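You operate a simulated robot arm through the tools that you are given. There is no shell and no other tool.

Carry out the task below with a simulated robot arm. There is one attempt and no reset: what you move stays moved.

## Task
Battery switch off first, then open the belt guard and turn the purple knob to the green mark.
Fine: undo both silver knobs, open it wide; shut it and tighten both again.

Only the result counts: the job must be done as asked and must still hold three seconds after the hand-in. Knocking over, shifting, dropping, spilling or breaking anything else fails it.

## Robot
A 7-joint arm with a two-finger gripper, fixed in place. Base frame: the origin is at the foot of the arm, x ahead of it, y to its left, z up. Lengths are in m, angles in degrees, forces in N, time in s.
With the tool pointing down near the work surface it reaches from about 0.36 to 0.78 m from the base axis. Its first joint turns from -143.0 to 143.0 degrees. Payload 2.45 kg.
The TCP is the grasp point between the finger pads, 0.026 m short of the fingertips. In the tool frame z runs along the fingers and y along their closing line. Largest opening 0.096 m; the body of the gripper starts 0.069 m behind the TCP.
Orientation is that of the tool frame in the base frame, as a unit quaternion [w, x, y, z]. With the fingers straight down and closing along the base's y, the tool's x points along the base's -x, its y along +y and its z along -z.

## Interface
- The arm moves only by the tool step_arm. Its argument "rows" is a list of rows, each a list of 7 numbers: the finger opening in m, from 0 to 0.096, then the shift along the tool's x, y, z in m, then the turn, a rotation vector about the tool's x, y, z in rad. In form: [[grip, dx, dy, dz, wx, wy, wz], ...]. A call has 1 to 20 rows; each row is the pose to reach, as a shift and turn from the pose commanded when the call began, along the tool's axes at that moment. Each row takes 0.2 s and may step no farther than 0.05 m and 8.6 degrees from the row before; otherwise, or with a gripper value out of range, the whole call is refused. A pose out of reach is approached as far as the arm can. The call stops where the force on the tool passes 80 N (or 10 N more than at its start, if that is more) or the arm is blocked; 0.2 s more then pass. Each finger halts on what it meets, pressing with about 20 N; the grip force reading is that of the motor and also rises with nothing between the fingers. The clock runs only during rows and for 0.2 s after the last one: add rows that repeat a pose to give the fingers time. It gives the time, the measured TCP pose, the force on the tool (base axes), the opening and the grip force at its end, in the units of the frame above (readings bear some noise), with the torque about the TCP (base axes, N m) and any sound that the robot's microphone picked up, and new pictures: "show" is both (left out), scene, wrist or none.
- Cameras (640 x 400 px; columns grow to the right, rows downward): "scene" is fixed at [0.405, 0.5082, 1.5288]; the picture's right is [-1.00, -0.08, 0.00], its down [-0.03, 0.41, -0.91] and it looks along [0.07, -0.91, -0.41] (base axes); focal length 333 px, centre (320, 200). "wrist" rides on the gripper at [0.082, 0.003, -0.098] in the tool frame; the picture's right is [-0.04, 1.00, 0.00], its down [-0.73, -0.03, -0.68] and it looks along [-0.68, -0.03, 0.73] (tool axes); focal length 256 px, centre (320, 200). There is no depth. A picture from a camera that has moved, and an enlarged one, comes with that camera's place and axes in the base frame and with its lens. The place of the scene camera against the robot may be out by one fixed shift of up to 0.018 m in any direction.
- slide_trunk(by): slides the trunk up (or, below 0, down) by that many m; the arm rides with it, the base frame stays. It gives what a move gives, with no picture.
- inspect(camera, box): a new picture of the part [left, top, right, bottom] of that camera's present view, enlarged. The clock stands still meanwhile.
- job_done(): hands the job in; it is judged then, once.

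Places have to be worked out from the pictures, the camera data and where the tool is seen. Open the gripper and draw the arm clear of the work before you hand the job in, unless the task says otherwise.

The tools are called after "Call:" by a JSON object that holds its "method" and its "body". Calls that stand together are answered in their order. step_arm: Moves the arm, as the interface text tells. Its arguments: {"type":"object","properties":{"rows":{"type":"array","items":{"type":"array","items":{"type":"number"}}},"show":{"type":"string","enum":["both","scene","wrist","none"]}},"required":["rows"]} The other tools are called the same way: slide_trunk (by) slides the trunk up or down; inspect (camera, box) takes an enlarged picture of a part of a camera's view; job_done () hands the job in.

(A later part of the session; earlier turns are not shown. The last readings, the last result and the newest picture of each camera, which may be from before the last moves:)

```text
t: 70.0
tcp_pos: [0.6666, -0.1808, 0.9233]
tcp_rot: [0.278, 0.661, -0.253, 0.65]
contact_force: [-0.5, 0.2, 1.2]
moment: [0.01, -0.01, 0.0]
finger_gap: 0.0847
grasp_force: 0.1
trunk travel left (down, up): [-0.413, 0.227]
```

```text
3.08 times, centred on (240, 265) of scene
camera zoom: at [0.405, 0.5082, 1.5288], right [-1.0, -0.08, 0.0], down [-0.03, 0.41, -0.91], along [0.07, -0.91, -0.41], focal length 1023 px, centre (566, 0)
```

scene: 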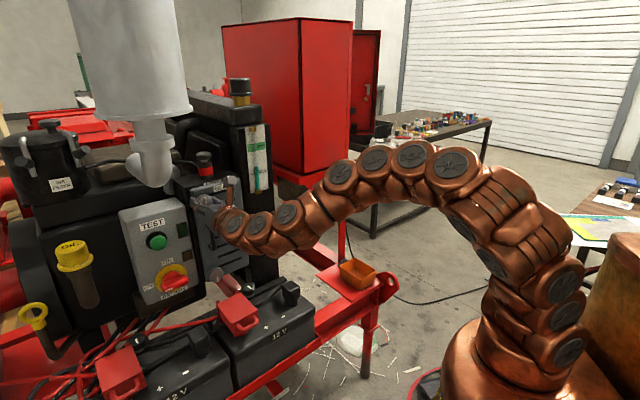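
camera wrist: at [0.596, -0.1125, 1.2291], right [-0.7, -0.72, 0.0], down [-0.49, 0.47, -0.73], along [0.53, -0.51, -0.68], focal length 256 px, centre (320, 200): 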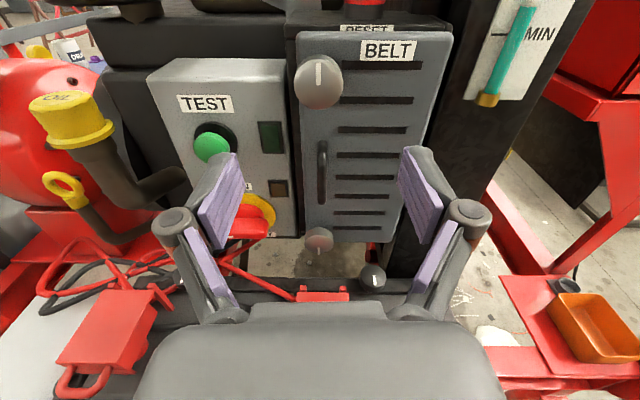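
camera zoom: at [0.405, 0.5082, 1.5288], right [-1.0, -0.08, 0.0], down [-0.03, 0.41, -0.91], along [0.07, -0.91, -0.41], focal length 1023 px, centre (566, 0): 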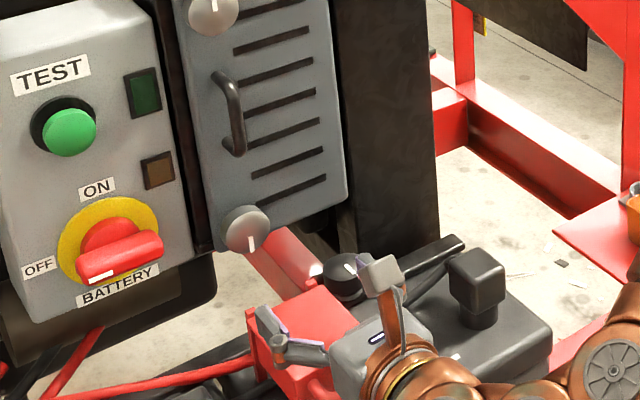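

The bottom knob is at Z≈0.912 in the same lateral position, mark down; the red terminal cover beneath tops out at Z≈0.859. I pitch the tool 6° nose-down and roll -50° at a standoff with the fingers narrowed, so the gripper clears the cover during the turn.

Call:
{"method": "step_arm", "body": {"rows": [[0.06, 0.005, 0, 0.02, 0, -0.05, 0], [0.06, 0.005, 0, 0.04, 0, -0.1, 0]], "show": "none"}}

Call:
{"method": "step_arm", "body": {"rows": [[0.06, 0, 0, 0, 0, 0, -0.13], [0.06, 0, 0, 0, 0, 0, -0.26], [0.06, 0, 0, 0, 0, 0, -0.39], [0.06, 0, 0, 0, 0, 0, -0.52], [0.06, 0, 0, 0, 0, 0, -0.65], [0.06, 0, 0, 0, 0, 0, -0.78], [0.06, 0, 0, 0, 0, 0, -0.9]], "show": "both"}}

```text
t: 70.6
tcp_pos: [0.6961, -0.2091, 0.9296]
tcp_rot: [0.267, 0.692, -0.268, 0.616]
contact_force: [-0.2, -0.1, 0.2]
moment: [0.01, -0.01, -0.02]
finger_gap: 0.06
grasp_force: 0.1
trunk travel left (down, up): [-0.413, 0.227]
```

```text
t: 72.2
tcp_pos: [0.6947, -0.208, 0.9279]
tcp_rot: [0.507, 0.74, 0.063, 0.438]
contact_force: [0.1, 0.6, -0.2]
moment: [0.02, 0.01, 0.01]
finger_gap: 0.0599
grasp_force: 0.1
trunk travel left (down, up): [-0.413, 0.227]
camera wrist: at [0.6739, -0.0985, 0.9877], right [-0.38, -0.5, 0.78], down [-0.92, 0.09, -0.38], along [0.12, -0.86, -0.49], focal length 256 px, centre (320, 200)
```

scene: 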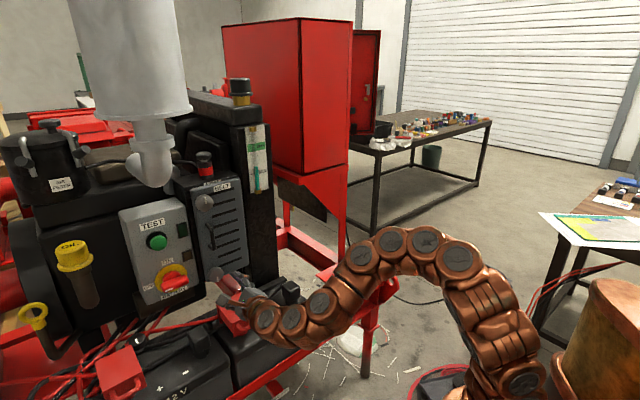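
wrist: 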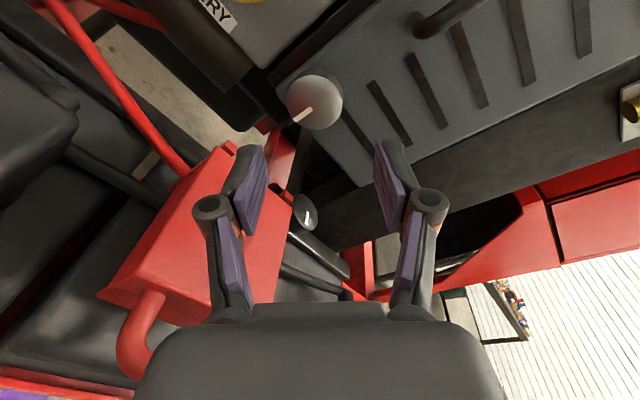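

The computed target matches the image: the knob is 0.104 m ahead and 4-5 mm toward the lower finger. I advance onto it.

Call:
{"method": "step_arm", "body": {"rows": [[0.06, -0.001, -0.002, 0.04, 0, 0, 0], [0.06, -0.0015, -0.0045, 0.075, 0, 0, 0], [0.06, -0.002, -0.0045, 0.09, 0, 0, 0], [0.06, -0.002, -0.0045, 0.1, 0, 0, 0]], "show": "wrist"}}

Call:
{"method": "inspect", "body": {"camera": "wrist", "box": [200, 90, 440, 260]}}

Call:
{"method": "inspect", "body": {"camera": "scene", "box": [180, 250, 280, 330]}}

```text
t: 73.2
tcp_pos: [0.7666, -0.2769, 0.9143]
tcp_rot: [0.507, 0.739, 0.061, 0.438]
contact_force: [-0.7, -0.9, -0.8]
moment: [0.0, 0.0, 0.0]
finger_gap: 0.0598
grasp_force: 0.1
trunk travel left (down, up): [-0.413, 0.227]
camera wrist: at [0.7449, -0.1675, 0.9739], right [-0.38, -0.5, 0.78], down [-0.92, 0.09, -0.39], along [0.12, -0.86, -0.49], focal length 256 px, centre (320, 200)
```

wrist: 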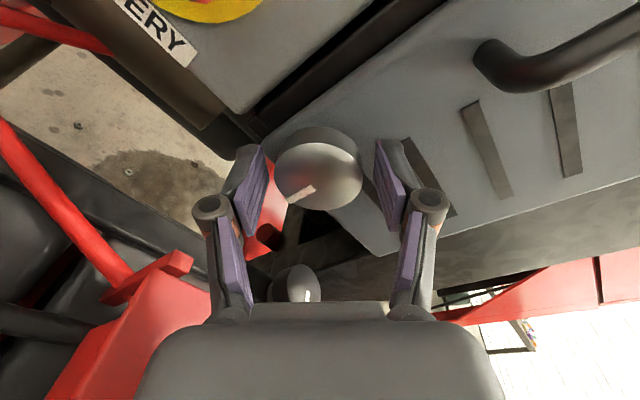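

```text
2.35 times, centred on (320, 175) of wrist
camera zoom: at [0.7449, -0.1675, 0.9739], right [-0.38, -0.5, 0.78], down [-0.92, 0.09, -0.39], along [0.12, -0.86, -0.49], focal length 602 px, centre (320, 259)
```

zoom: 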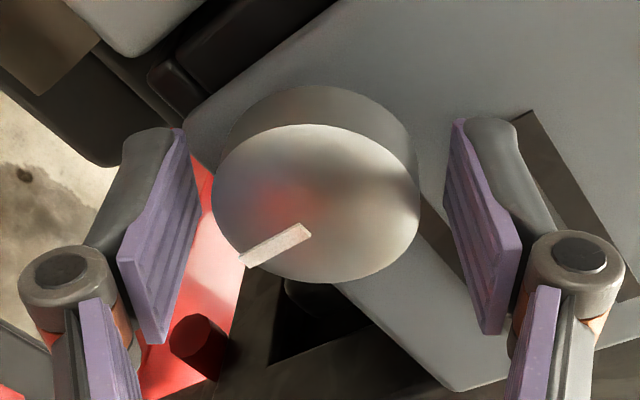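

```text
5.00 times, centred on (230, 290) of scene
camera zoom: at [0.405, 0.5082, 1.5288], right [-1.0, -0.08, 0.0], down [-0.03, 0.41, -0.91], along [0.07, -0.91, -0.41], focal length 1663 px, centre (770, -250)
```

zoom: 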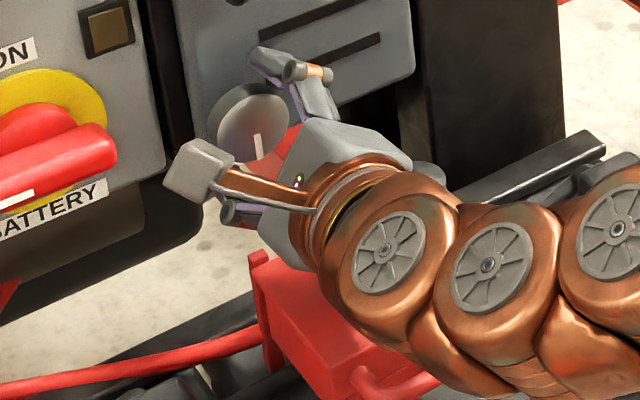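

Depth and centring match the good grip on the top knob. I close on it.

Call:
{"method": "step_arm", "body": {"rows": [[0.0, 0, 0, 0.002, 0, 0, 0], [0.0, 0, 0, 0.002, 0, 0, 0], [0.0, 0, 0, 0.002, 0, 0, 0], [0.0, 0, 0, 0.002, 0, 0, 0]], "show": "none"}}

Call:
{"method": "step_arm", "body": {"rows": [[0.0, 0, 0, 0, 0, 0, 0.13], [0.0, 0, 0, 0, 0, 0, 0.26], [0.0, 0, 0, 0, 0, 0, 0.39], [0.0, 0, 0, 0, 0, 0, 0.52], [0.0, 0, 0, 0, 0, 0, 0.65], [0.0, 0, 0, 0, 0, 0, 0.78]], "show": "wrist"}}

```text
t: 74.2
tcp_pos: [0.7684, -0.2768, 0.9134]
tcp_rot: [0.507, 0.739, 0.06, 0.438]
contact_force: [-3.8, 5.9, -4.3]
moment: [-0.13, -0.11, -0.65]
finger_gap: 0.0447
grasp_force: 45.1
trunk travel left (down, up): [-0.413, 0.227]
```

```text
t: 75.6
tcp_pos: [0.7689, -0.2776, 0.9139]
tcp_rot: [0.302, 0.707, -0.225, 0.599]
contact_force: [2.9, 4.0, -2.0]
moment: [-0.07, -0.04, 0.37]
finger_gap: 0.0441
grasp_force: 45.2
trunk travel left (down, up): [-0.413, 0.227]
camera wrist: at [0.7113, -0.209, 1.0035], right [-0.69, -0.72, 0.12], down [-0.6, 0.46, -0.66], along [0.42, -0.52, -0.74], focal length 256 px, centre (320, 200)
```

wrist: 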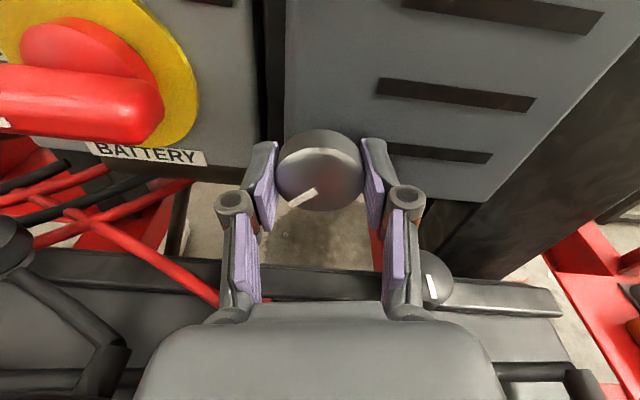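

The bottom knob turns too, clockwise. I continue a further 37°, keeping away from the wrist limit.

Call:
{"method": "step_arm", "body": {"rows": [[0.0, 0, 0, 0, 0, 0, 0.13], [0.0, 0, 0, 0, 0, 0, 0.26], [0.0, 0, 0, 0, 0, 0, 0.39], [0.0, 0, 0, 0, 0, 0, 0.52], [0.0, 0, 0, 0, 0, 0, 0.65]], "show": "wrist"}}

```text
t: 76.8
tcp_pos: [0.7688, -0.2774, 0.9142]
tcp_rot: [0.095, 0.598, -0.438, 0.664]
contact_force: [6.0, 8.6, 4.4]
moment: [0.11, 0.09, 1.13]
finger_gap: 0.0439
grasp_force: 45.0
trunk travel left (down, up): [-0.413, 0.227]
camera wrist: at [0.6751, -0.2442, 0.9928], right [-0.64, -0.58, -0.5], down [-0.27, 0.78, -0.56], along [0.72, -0.22, -0.66], focal length 256 px, centre (320, 200)
```

wrist: 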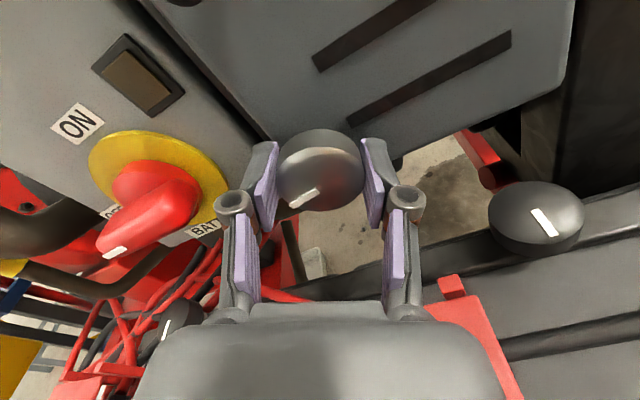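

About 82° turned. I open slightly, swing the tool back 83° around the knob and re-grip.

Call:
{"method": "step_arm", "body": {"rows": [[0.062, 0, 0, 0, 0, 0, 0], [0.062, 0, 0, 0, 0, 0, 0], [0.062, 0, 0, 0, 0, 0, 0], [0.062, 0, 0, 0, 0, 0, -0.13], [0.062, 0, 0, 0, 0, 0, -0.26], [0.062, 0, 0, 0, 0, 0, -0.39], [0.062, 0, 0, 0, 0, 0, -0.52], [0.062, 0, 0, 0, 0, 0, -0.65], [0.062, 0, 0, 0, 0, 0, -0.78], [0.062, 0, 0, 0, 0, 0, -0.91], [0.062, 0, 0, 0, 0, 0, -1.04], [0.062, 0, 0, 0, 0, 0, -1.17], [0.062, 0, 0, 0, 0, 0, -1.3], [0.062, 0, 0, 0, 0, 0, -1.43], [0.062, 0, 0, 0, 0, 0, -1.5]], "show": "wrist"}}

```text
t: 80.0
tcp_pos: [0.7706, -0.2776, 0.9126]
tcp_rot: [0.523, 0.736, 0.088, 0.421]
contact_force: [0.0, 0.4, -0.2]
moment: [-0.02, 0.0, 0.0]
finger_gap: 0.0622
grasp_force: 0.1
trunk travel left (down, up): [-0.413, 0.227]
camera wrist: at [0.7497, -0.1652, 0.9679], right [-0.33, -0.46, 0.82], down [-0.94, 0.07, -0.34], along [0.1, -0.88, -0.45], focal length 256 px, centre (320, 200)
```

wrist: 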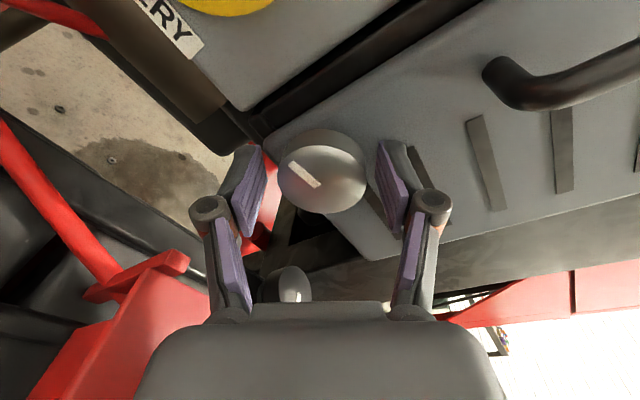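

The mark stayed where I left it. I grip again and turn another 86° or so clockwise.

Call:
{"method": "step_arm", "body": {"rows": [[0.0, 0, 0, 0, 0, 0, 0], [0.0, 0, 0, 0, 0, 0, 0], [0.0, 0, 0, 0, 0, 0, 0], [0.0, 0, 0, 0, 0, 0, 0], [0.0, 0, 0, 0, 0, 0, 0.13], [0.0, 0, 0, 0, 0, 0, 0.26], [0.0, 0, 0, 0, 0, 0, 0.39], [0.0, 0, 0, 0, 0, 0, 0.52], [0.0, 0, 0, 0, 0, 0, 0.65], [0.0, 0, 0, 0, 0, 0, 0.78]], "show": "none"}}

Call:
{"method": "step_arm", "body": {"rows": [[0.0, 0, 0, 0, 0, 0, 0.13], [0.0, 0, 0, 0, 0, 0, 0.26], [0.0, 0, 0, 0, 0, 0, 0.39], [0.0, 0, 0, 0, 0, 0, 0.52], [0.0, 0, 0, 0, 0, 0, 0.65], [0.0, 0, 0, 0, 0, 0, 0.74]], "show": "wrist"}}

```text
t: 82.2
tcp_pos: [0.7687, -0.2784, 0.9128]
tcp_rot: [0.322, 0.714, -0.2, 0.588]
contact_force: [0.5, 0.3, 2.6]
moment: [-0.27, -0.28, 0.15]
finger_gap: 0.0436
grasp_force: 44.7
trunk travel left (down, up): [-0.413, 0.227]
```

```text
t: 83.6
tcp_pos: [0.7682, -0.2766, 0.9139]
tcp_rot: [0.088, 0.594, -0.444, 0.665]
contact_force: [2.0, 6.0, 4.6]
moment: [0.13, 0.15, 1.3]
finger_gap: 0.0436
grasp_force: 45.0
trunk travel left (down, up): [-0.413, 0.227]
camera wrist: at [0.6741, -0.2448, 0.9918], right [-0.63, -0.57, -0.52], down [-0.26, 0.79, -0.55], along [0.73, -0.22, -0.65], focal length 256 px, centre (320, 200)
```

wrist: 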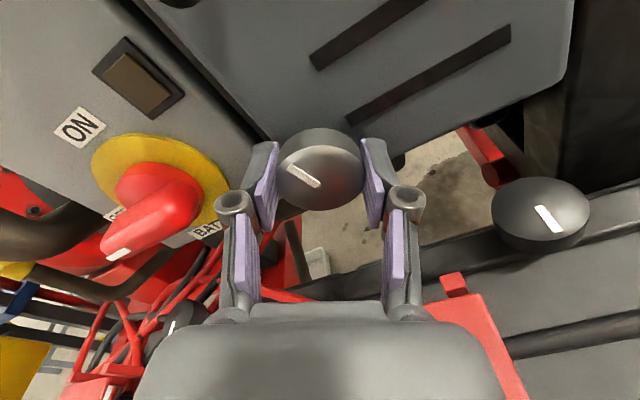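

About 165° done, with no stop felt yet. I re-grip once more and turn the remaining bit until it resists.

Call:
{"method": "step_arm", "body": {"rows": [[0.062, 0, 0, 0, 0, 0, 0], [0.062, 0, 0, 0, 0, 0, 0], [0.062, 0, 0, 0, 0, 0, 0], [0.062, 0, 0, 0, 0, 0, -0.13], [0.062, 0, 0, 0, 0, 0, -0.26], [0.062, 0, 0, 0, 0, 0, -0.39], [0.062, 0, 0, 0, 0, 0, -0.52], [0.062, 0, 0, 0, 0, 0, -0.65], [0.062, 0, 0, 0, 0, 0, -0.75], [0.0, 0, 0, 0, 0, 0, -0.75], [0.0, 0, 0, 0, 0, 0, -0.75], [0.0, 0, 0, 0, 0, 0, -0.75], [0.0, 0, 0, 0, 0, 0, -0.75], [0.0, 0, 0, 0, 0, 0, -0.63], [0.0, 0, 0, 0, 0, 0, -0.5], [0.0, 0, 0, 0, 0, 0, -0.38], [0.0, 0, 0, 0, 0, 0, -0.28]], "show": "wrist"}}

```text
t: 87.2
tcp_pos: [0.768, -0.2774, 0.9115]
tcp_rot: [0.18, 0.65, -0.358, 0.646]
contact_force: [4.9, 4.0, -1.4]
moment: [-0.84, 0.82, 0.29]
finger_gap: 0.0434
grasp_force: 45.1
trunk travel left (down, up): [-0.413, 0.227]
camera wrist: at [0.6896, -0.231, 1.0002], right [-0.69, -0.67, -0.27], down [-0.4, 0.66, -0.64], along [0.6, -0.33, -0.72], focal length 256 px, centre (320, 200)
```

wrist: 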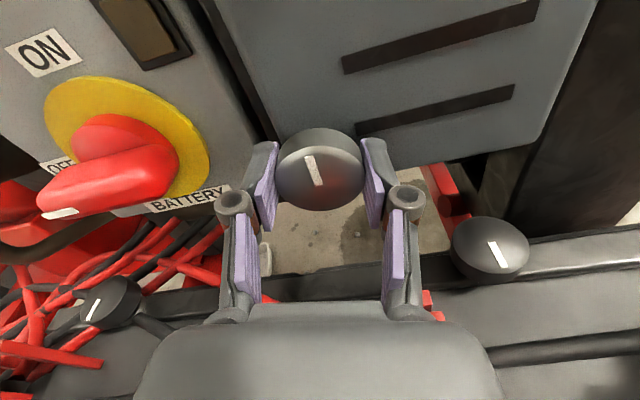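

The stop is felt (about 1.2 N·m) and the bottom mark now points up as well. I release, back away and re-level the tool.

Call:
{"method": "step_arm", "body": {"rows": [[0.07, 0, 0, 0, 0, 0, 0], [0.07, 0, 0, 0, 0, 0, 0], [0.07, 0, 0, 0, 0, 0, 0], [0.07, 0, 0, -0.04, 0, 0, 0], [0.07, 0, 0, -0.08, 0.0, 0.0, 0], [0.07, 0, 0, -0.12, 0.0075, 0.05, -0.116], [0.07, 0, 0, -0.14, 0.015, 0.1, -0.232]], "show": "none"}}

Call:
{"method": "slide_trunk", "body": {"by": 0.12}}

Call:
{"method": "step_arm", "body": {"rows": [[0.06, 0, 0, 0, 0, 0, 0]], "show": "both"}}

Call:
{"method": "inspect", "body": {"camera": "wrist", "box": [220, 0, 460, 150]}}

```text
t: 88.8
tcp_pos: [0.6688, -0.1823, 0.928]
tcp_rot: [0.268, 0.656, -0.265, 0.654]
contact_force: [0.6, -0.2, 0.2]
moment: [0.01, -0.01, 0.0]
finger_gap: 0.0699
grasp_force: 0.0
trunk travel left (down, up): [-0.413, 0.227]
```

```text
t: 90.3
tcp_pos: [0.6678, -0.1827, 1.0471]
tcp_rot: [0.268, 0.655, -0.267, 0.655]
contact_force: [-0.4, -0.1, 0.3]
moment: [-0.03, 0.01, -0.04]
finger_gap: 0.0698
grasp_force: 0.2
trunk travel left (down, up): [-0.533, 0.107]
```

```text
t: 90.7
tcp_pos: [0.6679, -0.1831, 1.0472]
tcp_rot: [0.266, 0.655, -0.265, 0.655]
contact_force: [-0.3, -0.7, -1.0]
moment: [0.0, 0.02, 0.0]
finger_gap: 0.06
grasp_force: 0.0
trunk travel left (down, up): [-0.533, 0.107]
camera wrist: at [0.5962, -0.1167, 1.1288], right [-0.7, -0.72, -0.04], down [-0.47, 0.49, -0.73], along [0.54, -0.49, -0.68], focal length 256 px, centre (320, 200)
```

scene: 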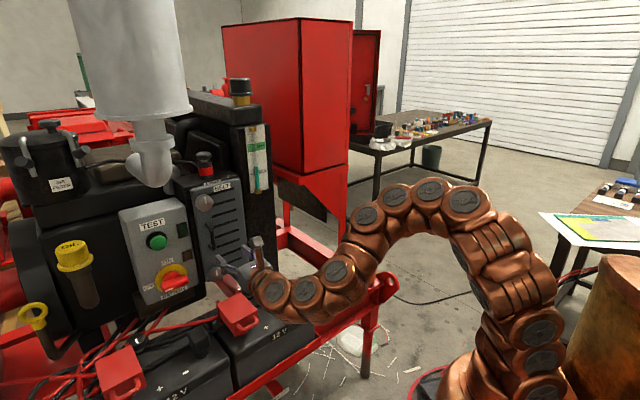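
wrist: 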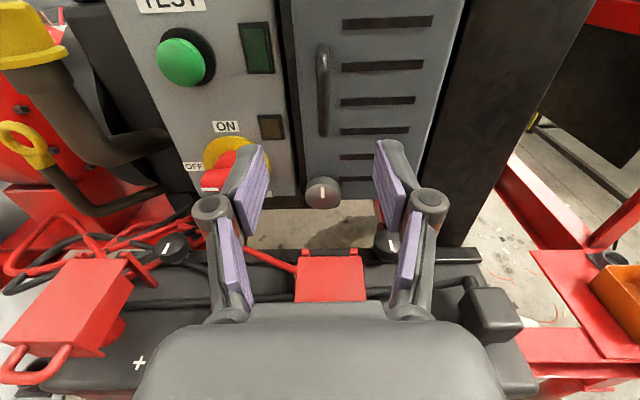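

```text
2.67 times, centred on (340, 75) of wrist
camera zoom: at [0.5962, -0.1167, 1.1288], right [-0.7, -0.72, -0.04], down [-0.47, 0.49, -0.73], along [0.54, -0.49, -0.68], focal length 683 px, centre (267, 533)
```

zoom: 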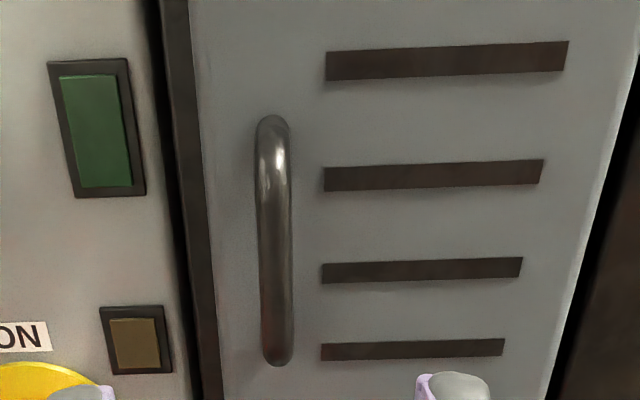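

The handle bar is about 13 mm thick, nearly in line with the tool and spanning Z≈0.99-1.08. I advance so the pads straddle its middle.

Call:
{"method": "step_arm", "body": {"rows": [[0.06, -0.004, 0.0005, 0.04, 0, 0, 0], [0.06, -0.008, 0.001, 0.08, 0, 0, 0], [0.06, -0.012, 0.0015, 0.11, 0, 0, 0], [0.06, -0.012, 0.0015, 0.125, 0, 0, 0]], "show": "wrist"}}

Call:
{"method": "inspect", "body": {"camera": "scene", "box": [180, 200, 280, 280]}}

```text
t: 91.7
tcp_pos: [0.756, -0.2712, 1.0358]
tcp_rot: [0.267, 0.655, -0.266, 0.655]
contact_force: [0.7, -0.2, 0.5]
moment: [0.02, -0.02, 0.03]
finger_gap: 0.0599
grasp_force: 0.0
trunk travel left (down, up): [-0.533, 0.107]
camera wrist: at [0.6836, -0.2053, 1.1166], right [-0.7, -0.72, -0.04], down [-0.47, 0.49, -0.73], along [0.54, -0.49, -0.68], focal length 256 px, centre (320, 200)
```

wrist: 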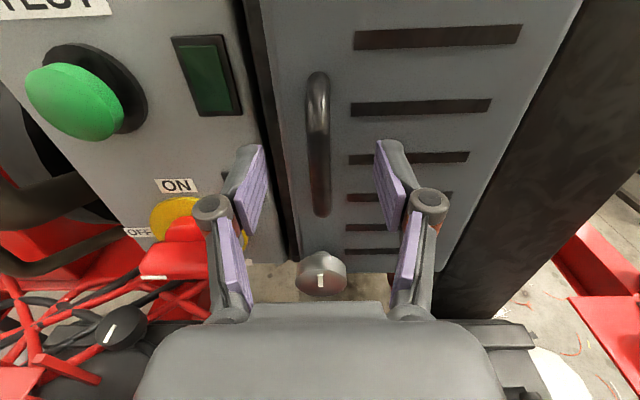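

```text
5.00 times, centred on (230, 240) of scene
camera zoom: at [0.405, 0.5082, 1.5288], right [-1.0, -0.08, 0.0], down [-0.03, 0.41, -0.91], along [0.07, -0.91, -0.41], focal length 1663 px, centre (770, 0)
```

zoom: 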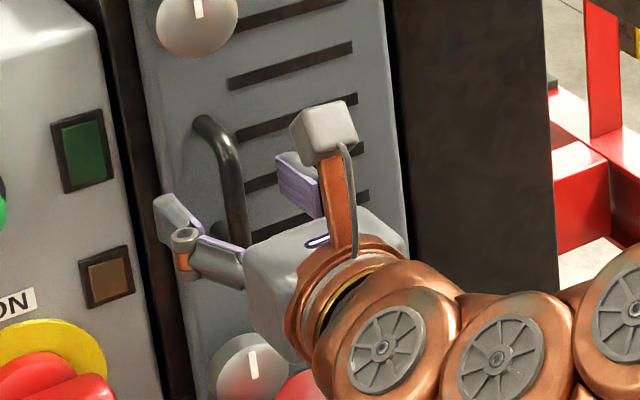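

The bar is about 2.5 cm beyond the TCP plane. I advance 15 mm more and close on the bar.

Call:
{"method": "step_arm", "body": {"rows": [[0.06, 0, 0.001, 0.008, 0, 0, 0], [0.06, 0, 0.001, 0.015, 0, 0, 0], [0.0, 0, 0.001, 0.015, 0, 0, 0], [0.0, 0, 0.001, 0.015, 0, 0, 0], [0.0, 0, 0.001, 0.015, 0, 0, 0], [0.0, 0, 0.001, 0.015, 0, 0, 0], [0.0, 0, 0.001, 0.015, 0, 0, 0]], "show": "wrist"}}

```text
t: 93.3
tcp_pos: [0.7663, -0.2815, 1.0352]
tcp_rot: [0.267, 0.655, -0.265, 0.655]
contact_force: [-0.2, -1.2, -0.9]
moment: [0.07, -0.12, -0.01]
finger_gap: 0.0103
grasp_force: 37.3
trunk travel left (down, up): [-0.533, 0.107]
camera wrist: at [0.6945, -0.2159, 1.1164], right [-0.7, -0.72, -0.04], down [-0.47, 0.49, -0.73], along [0.54, -0.49, -0.68], focal length 256 px, centre (320, 200)
```

wrist: 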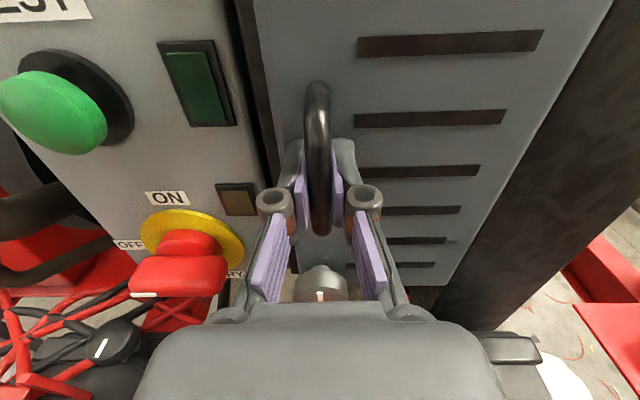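

The bar is gripped. I pull along the door's estimated arc (hinge on the right edge, handle radius about 0.124 m), first 10° to see if it moves freely.

Call:
{"method": "step_arm", "body": {"rows": [[0.0, 0, 0.0027, -0.0107, 0.087, 0, 0], [0.0, 0, 0.0062, -0.0211, 0.1745, 0, 0]], "show": "both"}}

```text
t: 93.9
tcp_pos: [0.7457, -0.2721, 1.035]
tcp_rot: [0.208, 0.676, -0.207, 0.676]
contact_force: [-1.6, -3.4, -2.3]
moment: [0.16, -0.07, -0.05]
finger_gap: 0.0104
grasp_force: 38.6
trunk travel left (down, up): [-0.533, 0.107]
camera wrist: at [0.6639, -0.2198, 1.1166], right [-0.56, -0.83, -0.04], down [-0.55, 0.41, -0.73], along [0.62, -0.39, -0.68], focal length 256 px, centre (320, 200)
```

scene: 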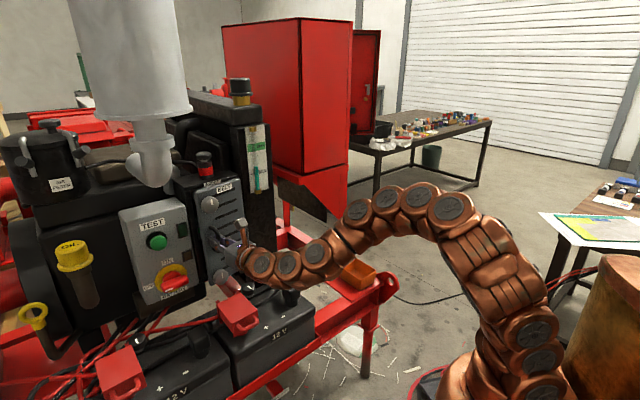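
wrist: 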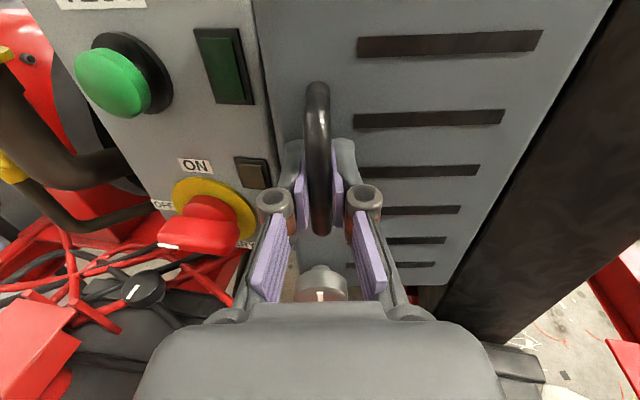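

The door swings freely, so the knobs are undone. I continue along the arc another 40°.

Call:
{"method": "step_arm", "body": {"rows": [[0.0, 0, 0.0047, -0.017, 0.1396, 0, 0], [0.0, 0, 0.0117, -0.0332, 0.2793, 0, 0], [0.0, 0, 0.0209, -0.0482, 0.4189, 0, 0], [0.0, 0, 0.032, -0.0619, 0.5585, 0, 0], [0.0, 0, 0.0451, -0.0738, 0.6981, 0, 0]], "show": "both"}}

```text
t: 95.1
tcp_pos: [0.6689, -0.2661, 1.0344]
tcp_rot: [-0.01, 0.708, 0.009, 0.706]
contact_force: [6.0, -23.3, 0.1]
moment: [-0.02, 0.65, -0.04]
finger_gap: 0.0105
grasp_force: 38.0
out of reach, approached as far as the arm can: row 5
trunk travel left (down, up): [-0.533, 0.107]
camera wrist: at [0.572, -0.2748, 1.1163], right [0.03, -1.0, -0.04], down [-0.68, 0.01, -0.73], along [0.73, 0.05, -0.68], focal length 256 px, centre (320, 200)
```

scene: 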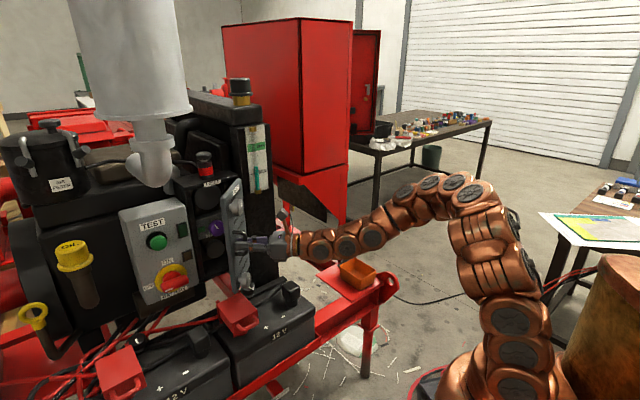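
wrist: 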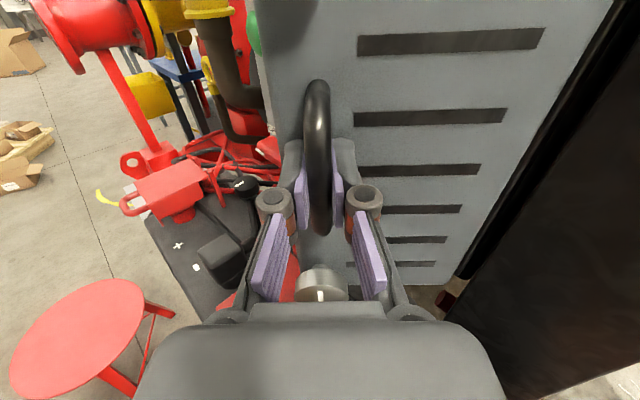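

The door is about 48° open and a purple knob shows inside; the last step was at the edge of reach, so I stop pulling here. I release the handle and back off, then will push the door wider from its inner side.

Call:
{"method": "step_arm", "body": {"rows": [[0.05, 0, 0, 0, 0, 0, 0], [0.05, 0, 0, 0, 0, 0, 0], [0.05, 0, 0, -0.02, 0, 0, 0], [0.05, 0, 0, -0.05, 0, 0, 0], [0.05, 0, 0, -0.08, 0, 0, 0]], "show": "both"}}

Call:
{"method": "inspect", "body": {"camera": "scene", "box": [150, 150, 310, 290]}}

```text
t: 96.3
tcp_pos: [0.5894, -0.2651, 1.0358]
tcp_rot: [-0.011, 0.708, 0.012, 0.707]
contact_force: [-0.3, -0.3, -0.1]
moment: [-0.02, -0.01, -0.02]
finger_gap: 0.0502
grasp_force: 0.1
trunk travel left (down, up): [-0.533, 0.107]
camera wrist: at [0.4925, -0.2729, 1.1173], right [0.03, -1.0, -0.04], down [-0.68, 0.01, -0.73], along [0.73, 0.05, -0.68], focal length 256 px, centre (320, 200)
```

scene: 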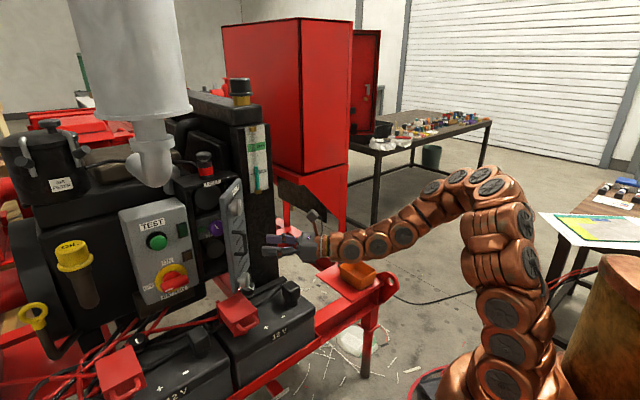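
wrist: 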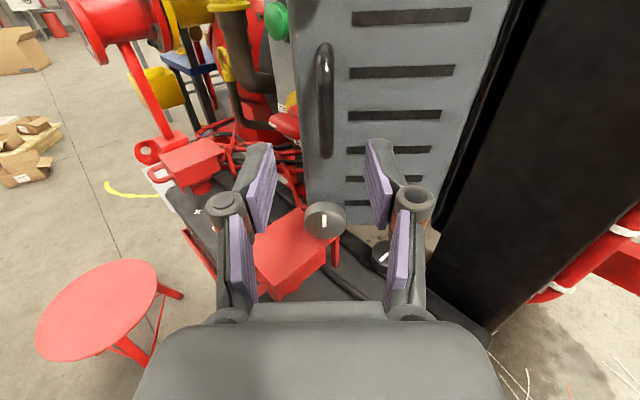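

```text
2.86 times, centred on (230, 220) of scene
camera zoom: at [0.405, 0.5082, 1.5288], right [-1.0, -0.08, 0.0], down [-0.03, 0.41, -0.91], along [0.07, -0.91, -0.41], focal length 950 px, centre (577, 143)
```

zoom: 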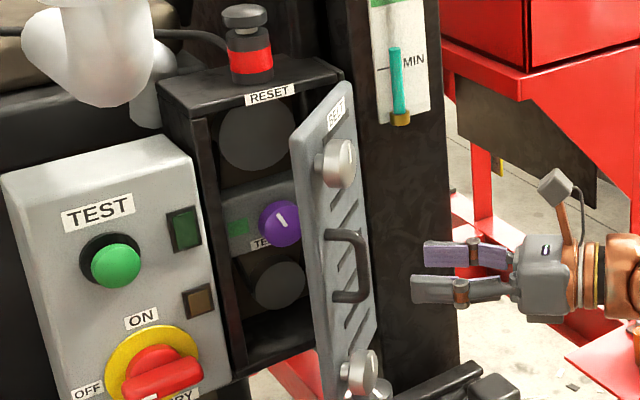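

The door stays where I left it; inside are two pulleys, the purple knob and a green mark at its left. I move left of the door's free edge and turn the tool back toward the panel, fingers closed.

Call:
{"method": "step_arm", "body": {"rows": [[0.0, 0, -0.0225, -0.002, -0.131, 0, 0], [0.0, 0, -0.045, -0.004, -0.262, 0, 0], [0.0, 0, -0.0675, -0.006, -0.393, 0, 0], [0.0, 0, -0.09, -0.008, -0.524, 0, 0], [0.0, 0, -0.1125, -0.01, -0.654, 0, 0], [0.0, 0, -0.135, -0.01, -0.785, 0, 0]], "show": "none"}}

Call:
{"method": "step_arm", "body": {"rows": [[0.0, 0, -0.03, 0.02, 0, 0, 0], [0.0, 0, -0.064, 0.05, 0, 0, 0], [0.0, 0, -0.074, 0.09, 0, 0, 0]], "show": "both"}}

Call:
{"method": "inspect", "body": {"camera": "wrist", "box": [260, 0, 500, 150]}}

```text
t: 97.7
tcp_pos: [0.5893, -0.1317, 1.0449]
tcp_rot: [0.265, 0.655, -0.261, 0.657]
contact_force: [-1.5, 8.2, 0.3]
moment: [-0.01, -0.01, -0.5]
finger_gap: 0.0
grasp_force: 19.8
out of reach, approached as far as the arm can: row 1, 2, 3, 4, 5, 6
trunk travel left (down, up): [-0.533, 0.107]
```

```text
t: 98.5
tcp_pos: [0.7083, -0.134, 1.0367]
tcp_rot: [0.261, 0.658, -0.259, 0.657]
contact_force: [-0.8, 0.2, -0.2]
moment: [0.02, 0.03, 0.0]
finger_gap: 0.0002
grasp_force: 20.5
trunk travel left (down, up): [-0.533, 0.107]
camera wrist: at [0.6352, -0.0704, 1.119], right [-0.69, -0.73, -0.04], down [-0.48, 0.48, -0.73], along [0.55, -0.49, -0.68], focal length 256 px, centre (320, 200)
```

scene: 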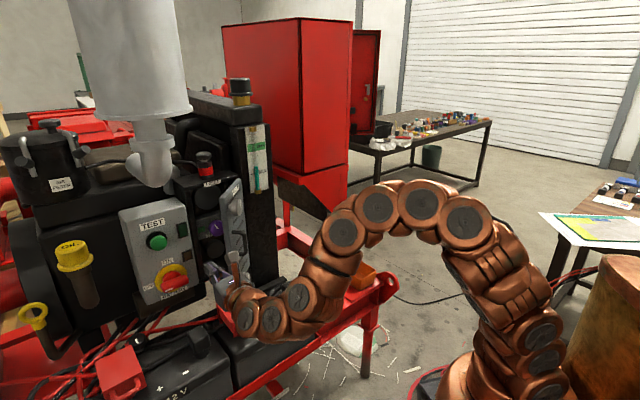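
wrist: 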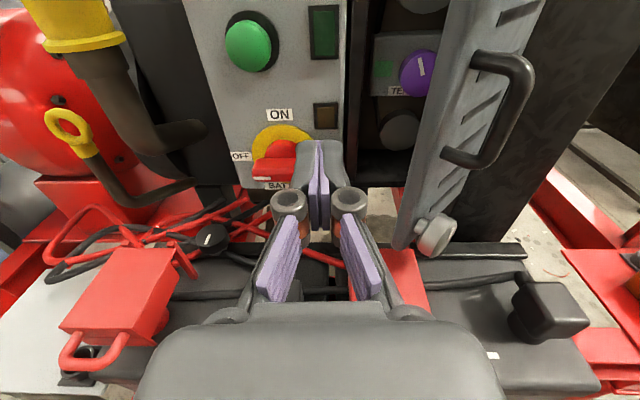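

```text
2.67 times, centred on (380, 75) of wrist
camera zoom: at [0.6352, -0.0704, 1.119], right [-0.69, -0.73, -0.04], down [-0.48, 0.48, -0.73], along [0.55, -0.49, -0.68], focal length 683 px, centre (160, 533)
```

zoom: 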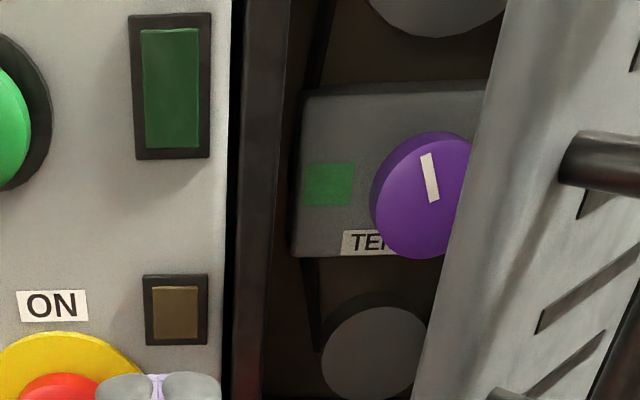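

The view is clear: the door's free edge is ahead-right of the fingers, about 6 cm to the right. I move forward beside it so the fingers sit behind the edge.

Call:
{"method": "step_arm", "body": {"rows": [[0.0, 0, 0.005, 0.035, 0, 0, 0], [0.0, 0, 0.015, 0.07, 0, 0, 0], [0.0, 0, 0.02, 0.1, 0, 0, 0]], "show": "wrist"}}

```text
t: 99.3
tcp_pos: [0.7674, -0.2189, 1.0379]
tcp_rot: [0.262, 0.657, -0.261, 0.657]
contact_force: [-0.4, 0.1, -0.5]
moment: [-0.01, -0.01, -0.03]
finger_gap: 0.0
grasp_force: 19.6
trunk travel left (down, up): [-0.533, 0.107]
camera wrist: at [0.6944, -0.1542, 1.1192], right [-0.69, -0.73, -0.04], down [-0.47, 0.49, -0.73], along [0.55, -0.49, -0.68], focal length 256 px, centre (320, 200)
```

wrist: 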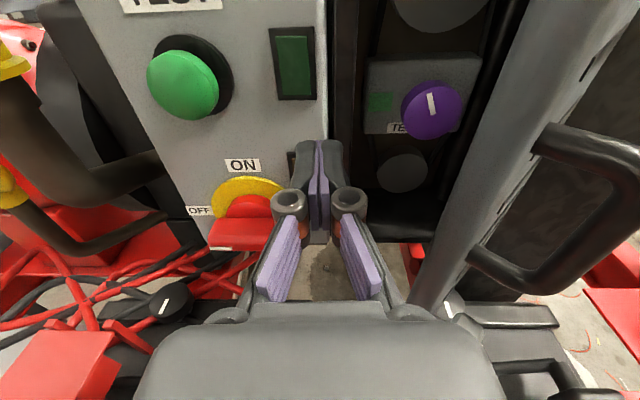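

The fingers are behind the door edge. I push to the right in steps.

Call:
{"method": "step_arm", "body": {"rows": [[0.0, 0, 0.015, 0, 0, 0, 0], [0.0, 0, 0.03, 0, 0, 0, 0], [0.0, 0, 0.045, 0, 0, 0, 0], [0.0, 0, 0.06, 0, 0, 0, 0], [0.0, 0, 0.075, 0, 0, 0, 0]], "show": "both"}}

```text
t: 100.5
tcp_pos: [0.7136, -0.2916, 1.0375]
tcp_rot: [0.265, 0.656, -0.267, 0.655]
contact_force: [-0.2, 2.0, -0.1]
moment: [-0.03, -0.03, -0.08]
finger_gap: 0.0
grasp_force: 20.3
trunk travel left (down, up): [-0.533, 0.107]
camera wrist: at [0.6403, -0.2257, 1.1189], right [-0.7, -0.71, -0.04], down [-0.47, 0.5, -0.73], along [0.54, -0.49, -0.68], focal length 256 px, centre (320, 200)
```

scene: 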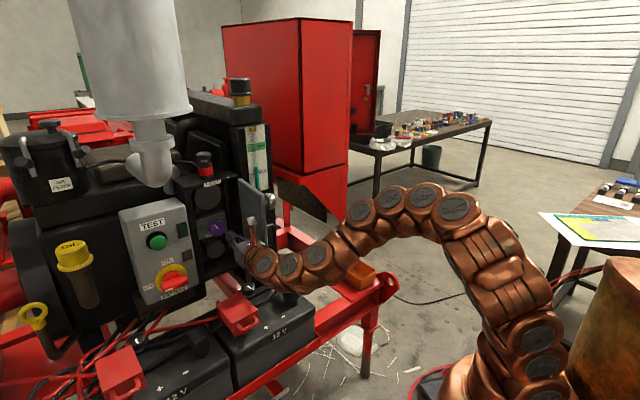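
wrist: 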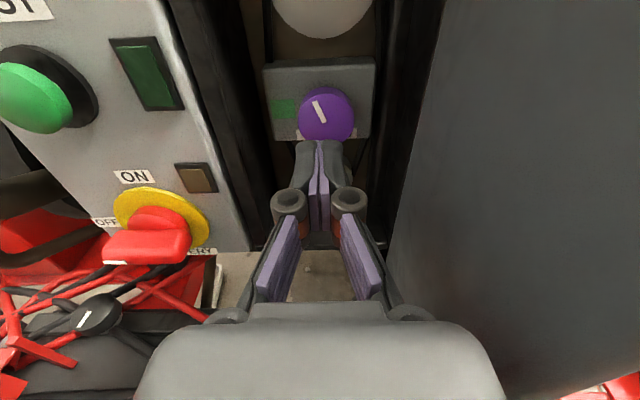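

The door moves easily and is approaching 90°. I keep pushing to the right.

Call:
{"method": "step_arm", "body": {"rows": [[0.0, 0, 0.015, 0, 0, 0, 0], [0.0, 0, 0.03, 0, 0, 0, 0], [0.0, 0, 0.045, 0, 0, 0, 0], [0.0, 0, 0.06, 0, 0, 0, 0]], "show": "both"}}

```text
t: 101.5
tcp_pos: [0.6772, -0.3168, 1.0394]
tcp_rot: [0.261, 0.658, -0.259, 0.658]
contact_force: [0.3, 1.1, 0.7]
moment: [0.04, -0.02, -0.09]
finger_gap: 0.0
grasp_force: 20.3
trunk travel left (down, up): [-0.533, 0.107]
camera wrist: at [0.6024, -0.2522, 1.1198], right [-0.68, -0.73, -0.04], down [-0.48, 0.48, -0.73], along [0.55, -0.48, -0.68], focal length 256 px, centre (320, 200)
```

scene: 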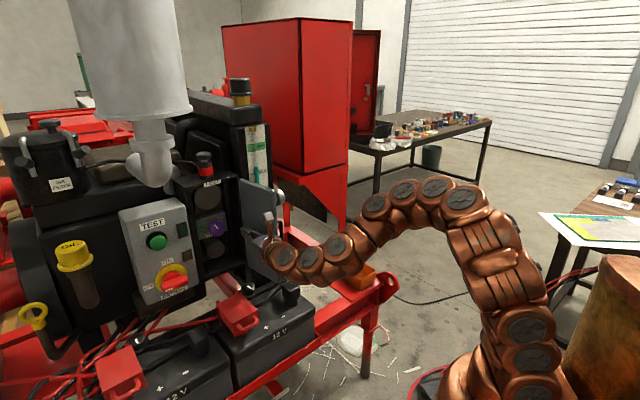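
wrist: 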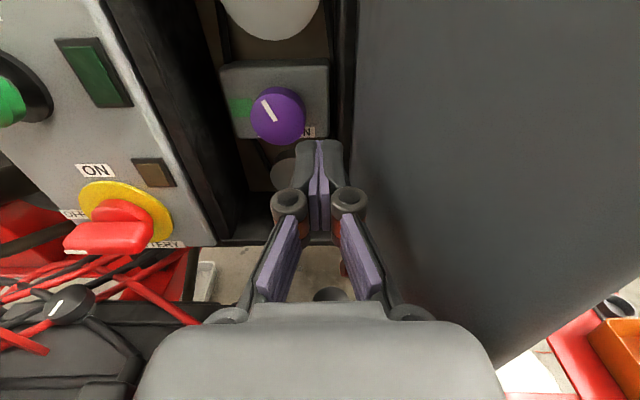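

The door is past about 90° with no resistance. I push another 6 cm to open it wide.

Call:
{"method": "step_arm", "body": {"rows": [[0.0, 0, 0.015, 0, 0, 0, 0], [0.0, 0, 0.03, 0, 0, 0, 0], [0.0, 0, 0.045, 0, 0, 0, 0], [0.0, 0, 0.06, 0, 0, 0, 0]], "show": "both"}}

Call:
{"method": "inspect", "body": {"camera": "scene", "box": [150, 150, 330, 290]}}

```text
t: 102.0
tcp_pos: [0.6714, -0.3169, 1.038]
tcp_rot: [0.25, 0.662, -0.246, 0.662]
contact_force: [50.7, 31.2, -5.0]
moment: [0.75, -1.7, -3.63]
finger_gap: 0.0
grasp_force: 20.0
trunk travel left (down, up): [-0.533, 0.107]
stopped in row 2: the force on the tool passed its limit at 94 N (the readings are from after the stop); the commanded pose is now the measured one
camera wrist: at [0.5948, -0.255, 1.1199], right [-0.66, -0.75, -0.03], down [-0.49, 0.46, -0.74], along [0.57, -0.47, -0.68], focal length 256 px, centre (320, 200)
```

scene: 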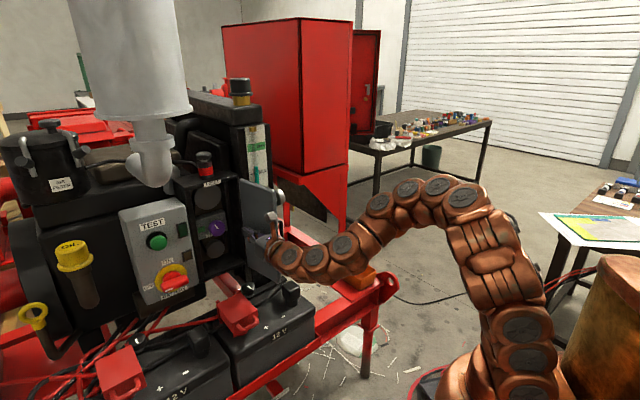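
wrist: 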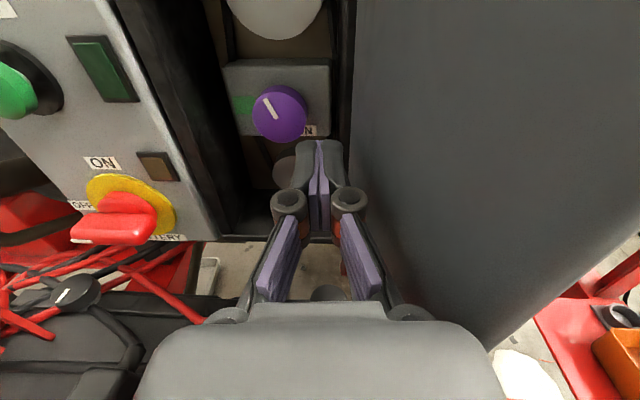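

```text
2.86 times, centred on (240, 220) of scene
camera zoom: at [0.405, 0.5082, 1.5288], right [-1.0, -0.08, 0.0], down [-0.03, 0.41, -0.91], along [0.07, -0.91, -0.41], focal length 950 px, centre (549, 143)
```

zoom: 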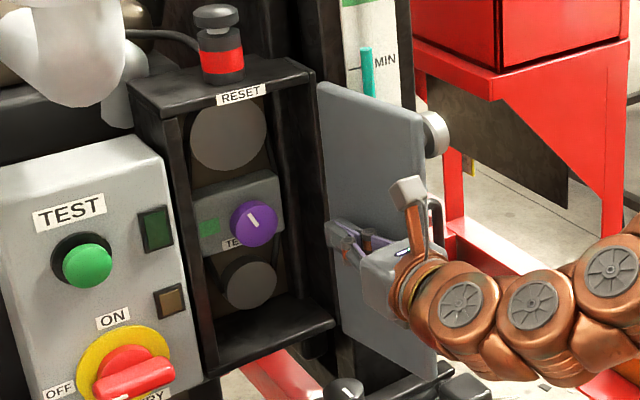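

The door has reached its stop, wide open past 90°. I ease off to the left, square up and line up with the purple knob, which triangulates to about 0.285 lateral, Z≈1.025, N≈0.815.

Call:
{"method": "step_arm", "body": {"rows": [[0.0, 0, -0.015, 0, 0, 0, 0], [0.0, -0.006, -0.03, -0.015, -0.027, 0, 0], [0.03, -0.013, -0.044, -0.045, -0.054, 0, 0], [0.07, -0.013, -0.044, -0.06, -0.054, 0, 0], [0.07, -0.013, -0.044, -0.06, -0.054, 0, 0]], "show": "both"}}

Call:
{"method": "inspect", "body": {"camera": "wrist", "box": [220, 20, 420, 160]}}

Call:
{"method": "inspect", "body": {"camera": "scene", "box": [180, 170, 300, 280]}}

```text
t: 103.2
tcp_pos: [0.6482, -0.2531, 1.0268]
tcp_rot: [0.272, 0.652, -0.269, 0.654]
contact_force: [-0.2, -0.3, -0.1]
moment: [0.02, -0.03, 0.01]
finger_gap: 0.0685
grasp_force: 0.1
trunk travel left (down, up): [-0.533, 0.107]
camera wrist: at [0.5773, -0.1858, 1.1076], right [-0.71, -0.71, -0.04], down [-0.46, 0.5, -0.74], along [0.54, -0.51, -0.67], focal length 256 px, centre (320, 200)
```

scene: 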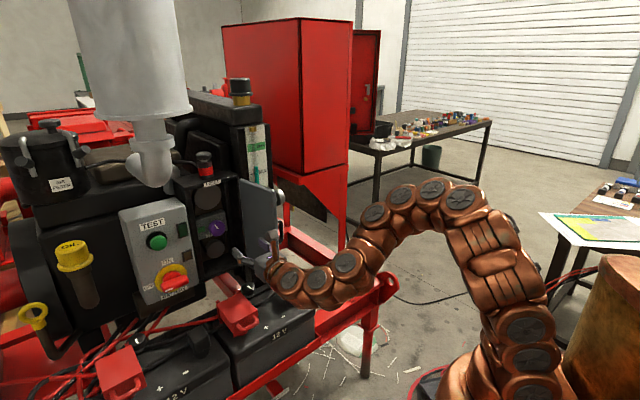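
wrist: 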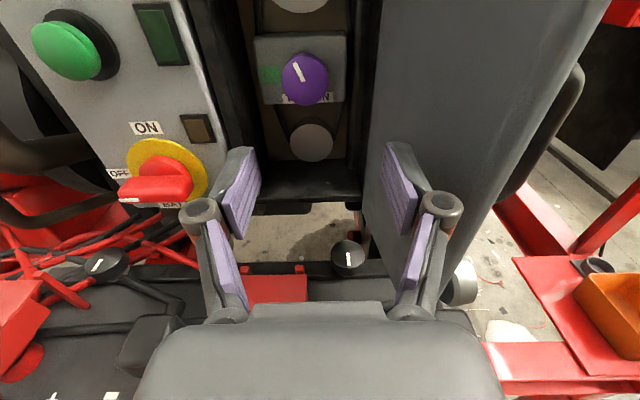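

```text
2.86 times, centred on (320, 90) of wrist
camera zoom: at [0.5773, -0.1858, 1.1076], right [-0.71, -0.71, -0.04], down [-0.46, 0.5, -0.74], along [0.54, -0.51, -0.67], focal length 731 px, centre (320, 514)
```

zoom: 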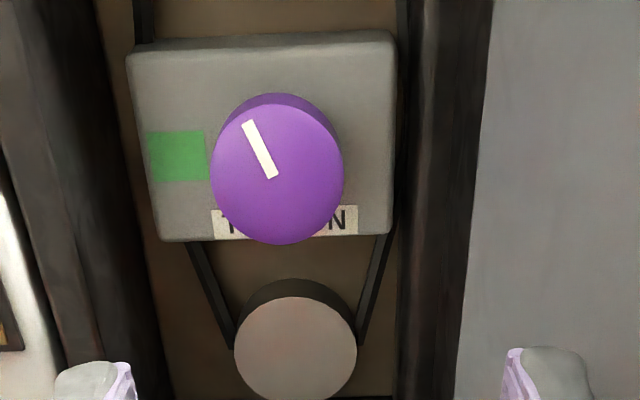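

```text
3.64 times, centred on (240, 225) of scene
camera zoom: at [0.405, 0.5082, 1.5288], right [-1.0, -0.08, 0.0], down [-0.03, 0.41, -0.91], along [0.07, -0.91, -0.41], focal length 1210 px, centre (611, 109)
```

zoom: 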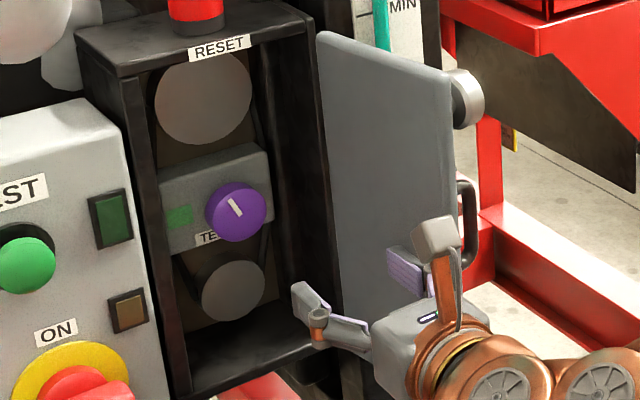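

I'm lined up and clear of the door. The purple knob's mark is about 21° left of vertical and the green mark sits at 9 o'clock, so it needs roughly 69° counter-clockwise; I shift 16 mm left and advance 10 cm.

Call:
{"method": "step_arm", "body": {"rows": [[0.07, -0.002, -0.016, 0.02, 0, 0, 0], [0.07, -0.002, -0.016, 0.06, 0, 0, 0], [0.07, -0.002, -0.016, 0.1, 0, 0, 0]], "show": "wrist"}}

Call:
{"method": "inspect", "body": {"camera": "wrist", "box": [220, 40, 440, 200]}}

```text
t: 104.0
tcp_pos: [0.7316, -0.3139, 1.0245]
tcp_rot: [0.273, 0.652, -0.271, 0.654]
contact_force: [0.7, 0.5, -0.5]
moment: [0.02, 0.01, -0.01]
finger_gap: 0.07
grasp_force: 0.0
trunk travel left (down, up): [-0.533, 0.107]
camera wrist: at [0.6605, -0.2476, 1.1053], right [-0.71, -0.7, -0.04], down [-0.46, 0.5, -0.74], along [0.54, -0.5, -0.67], focal length 256 px, centre (320, 200)
```

wrist: 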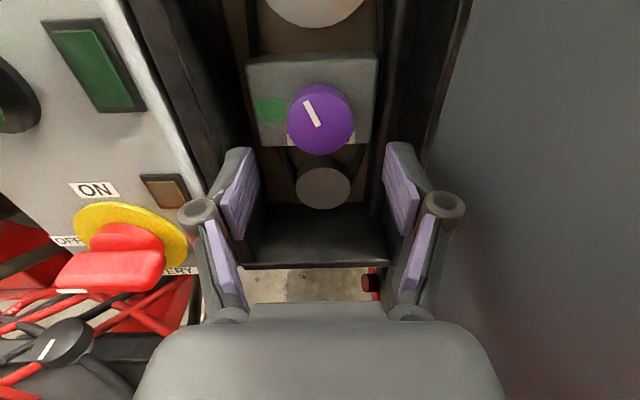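

```text
2.50 times, centred on (330, 120) of wrist
camera zoom: at [0.6605, -0.2476, 1.1053], right [-0.71, -0.7, -0.04], down [-0.46, 0.5, -0.74], along [0.54, -0.5, -0.67], focal length 640 px, centre (295, 400)
```

zoom: 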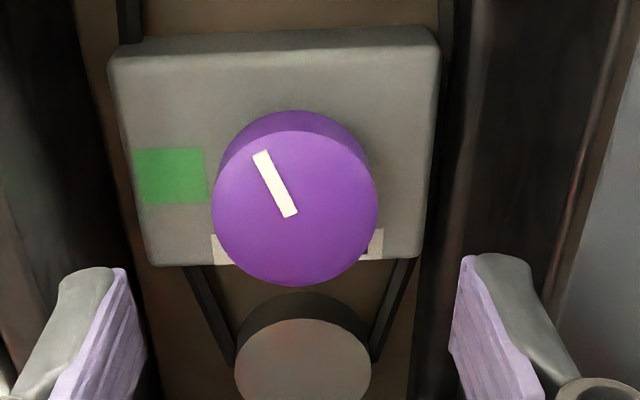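

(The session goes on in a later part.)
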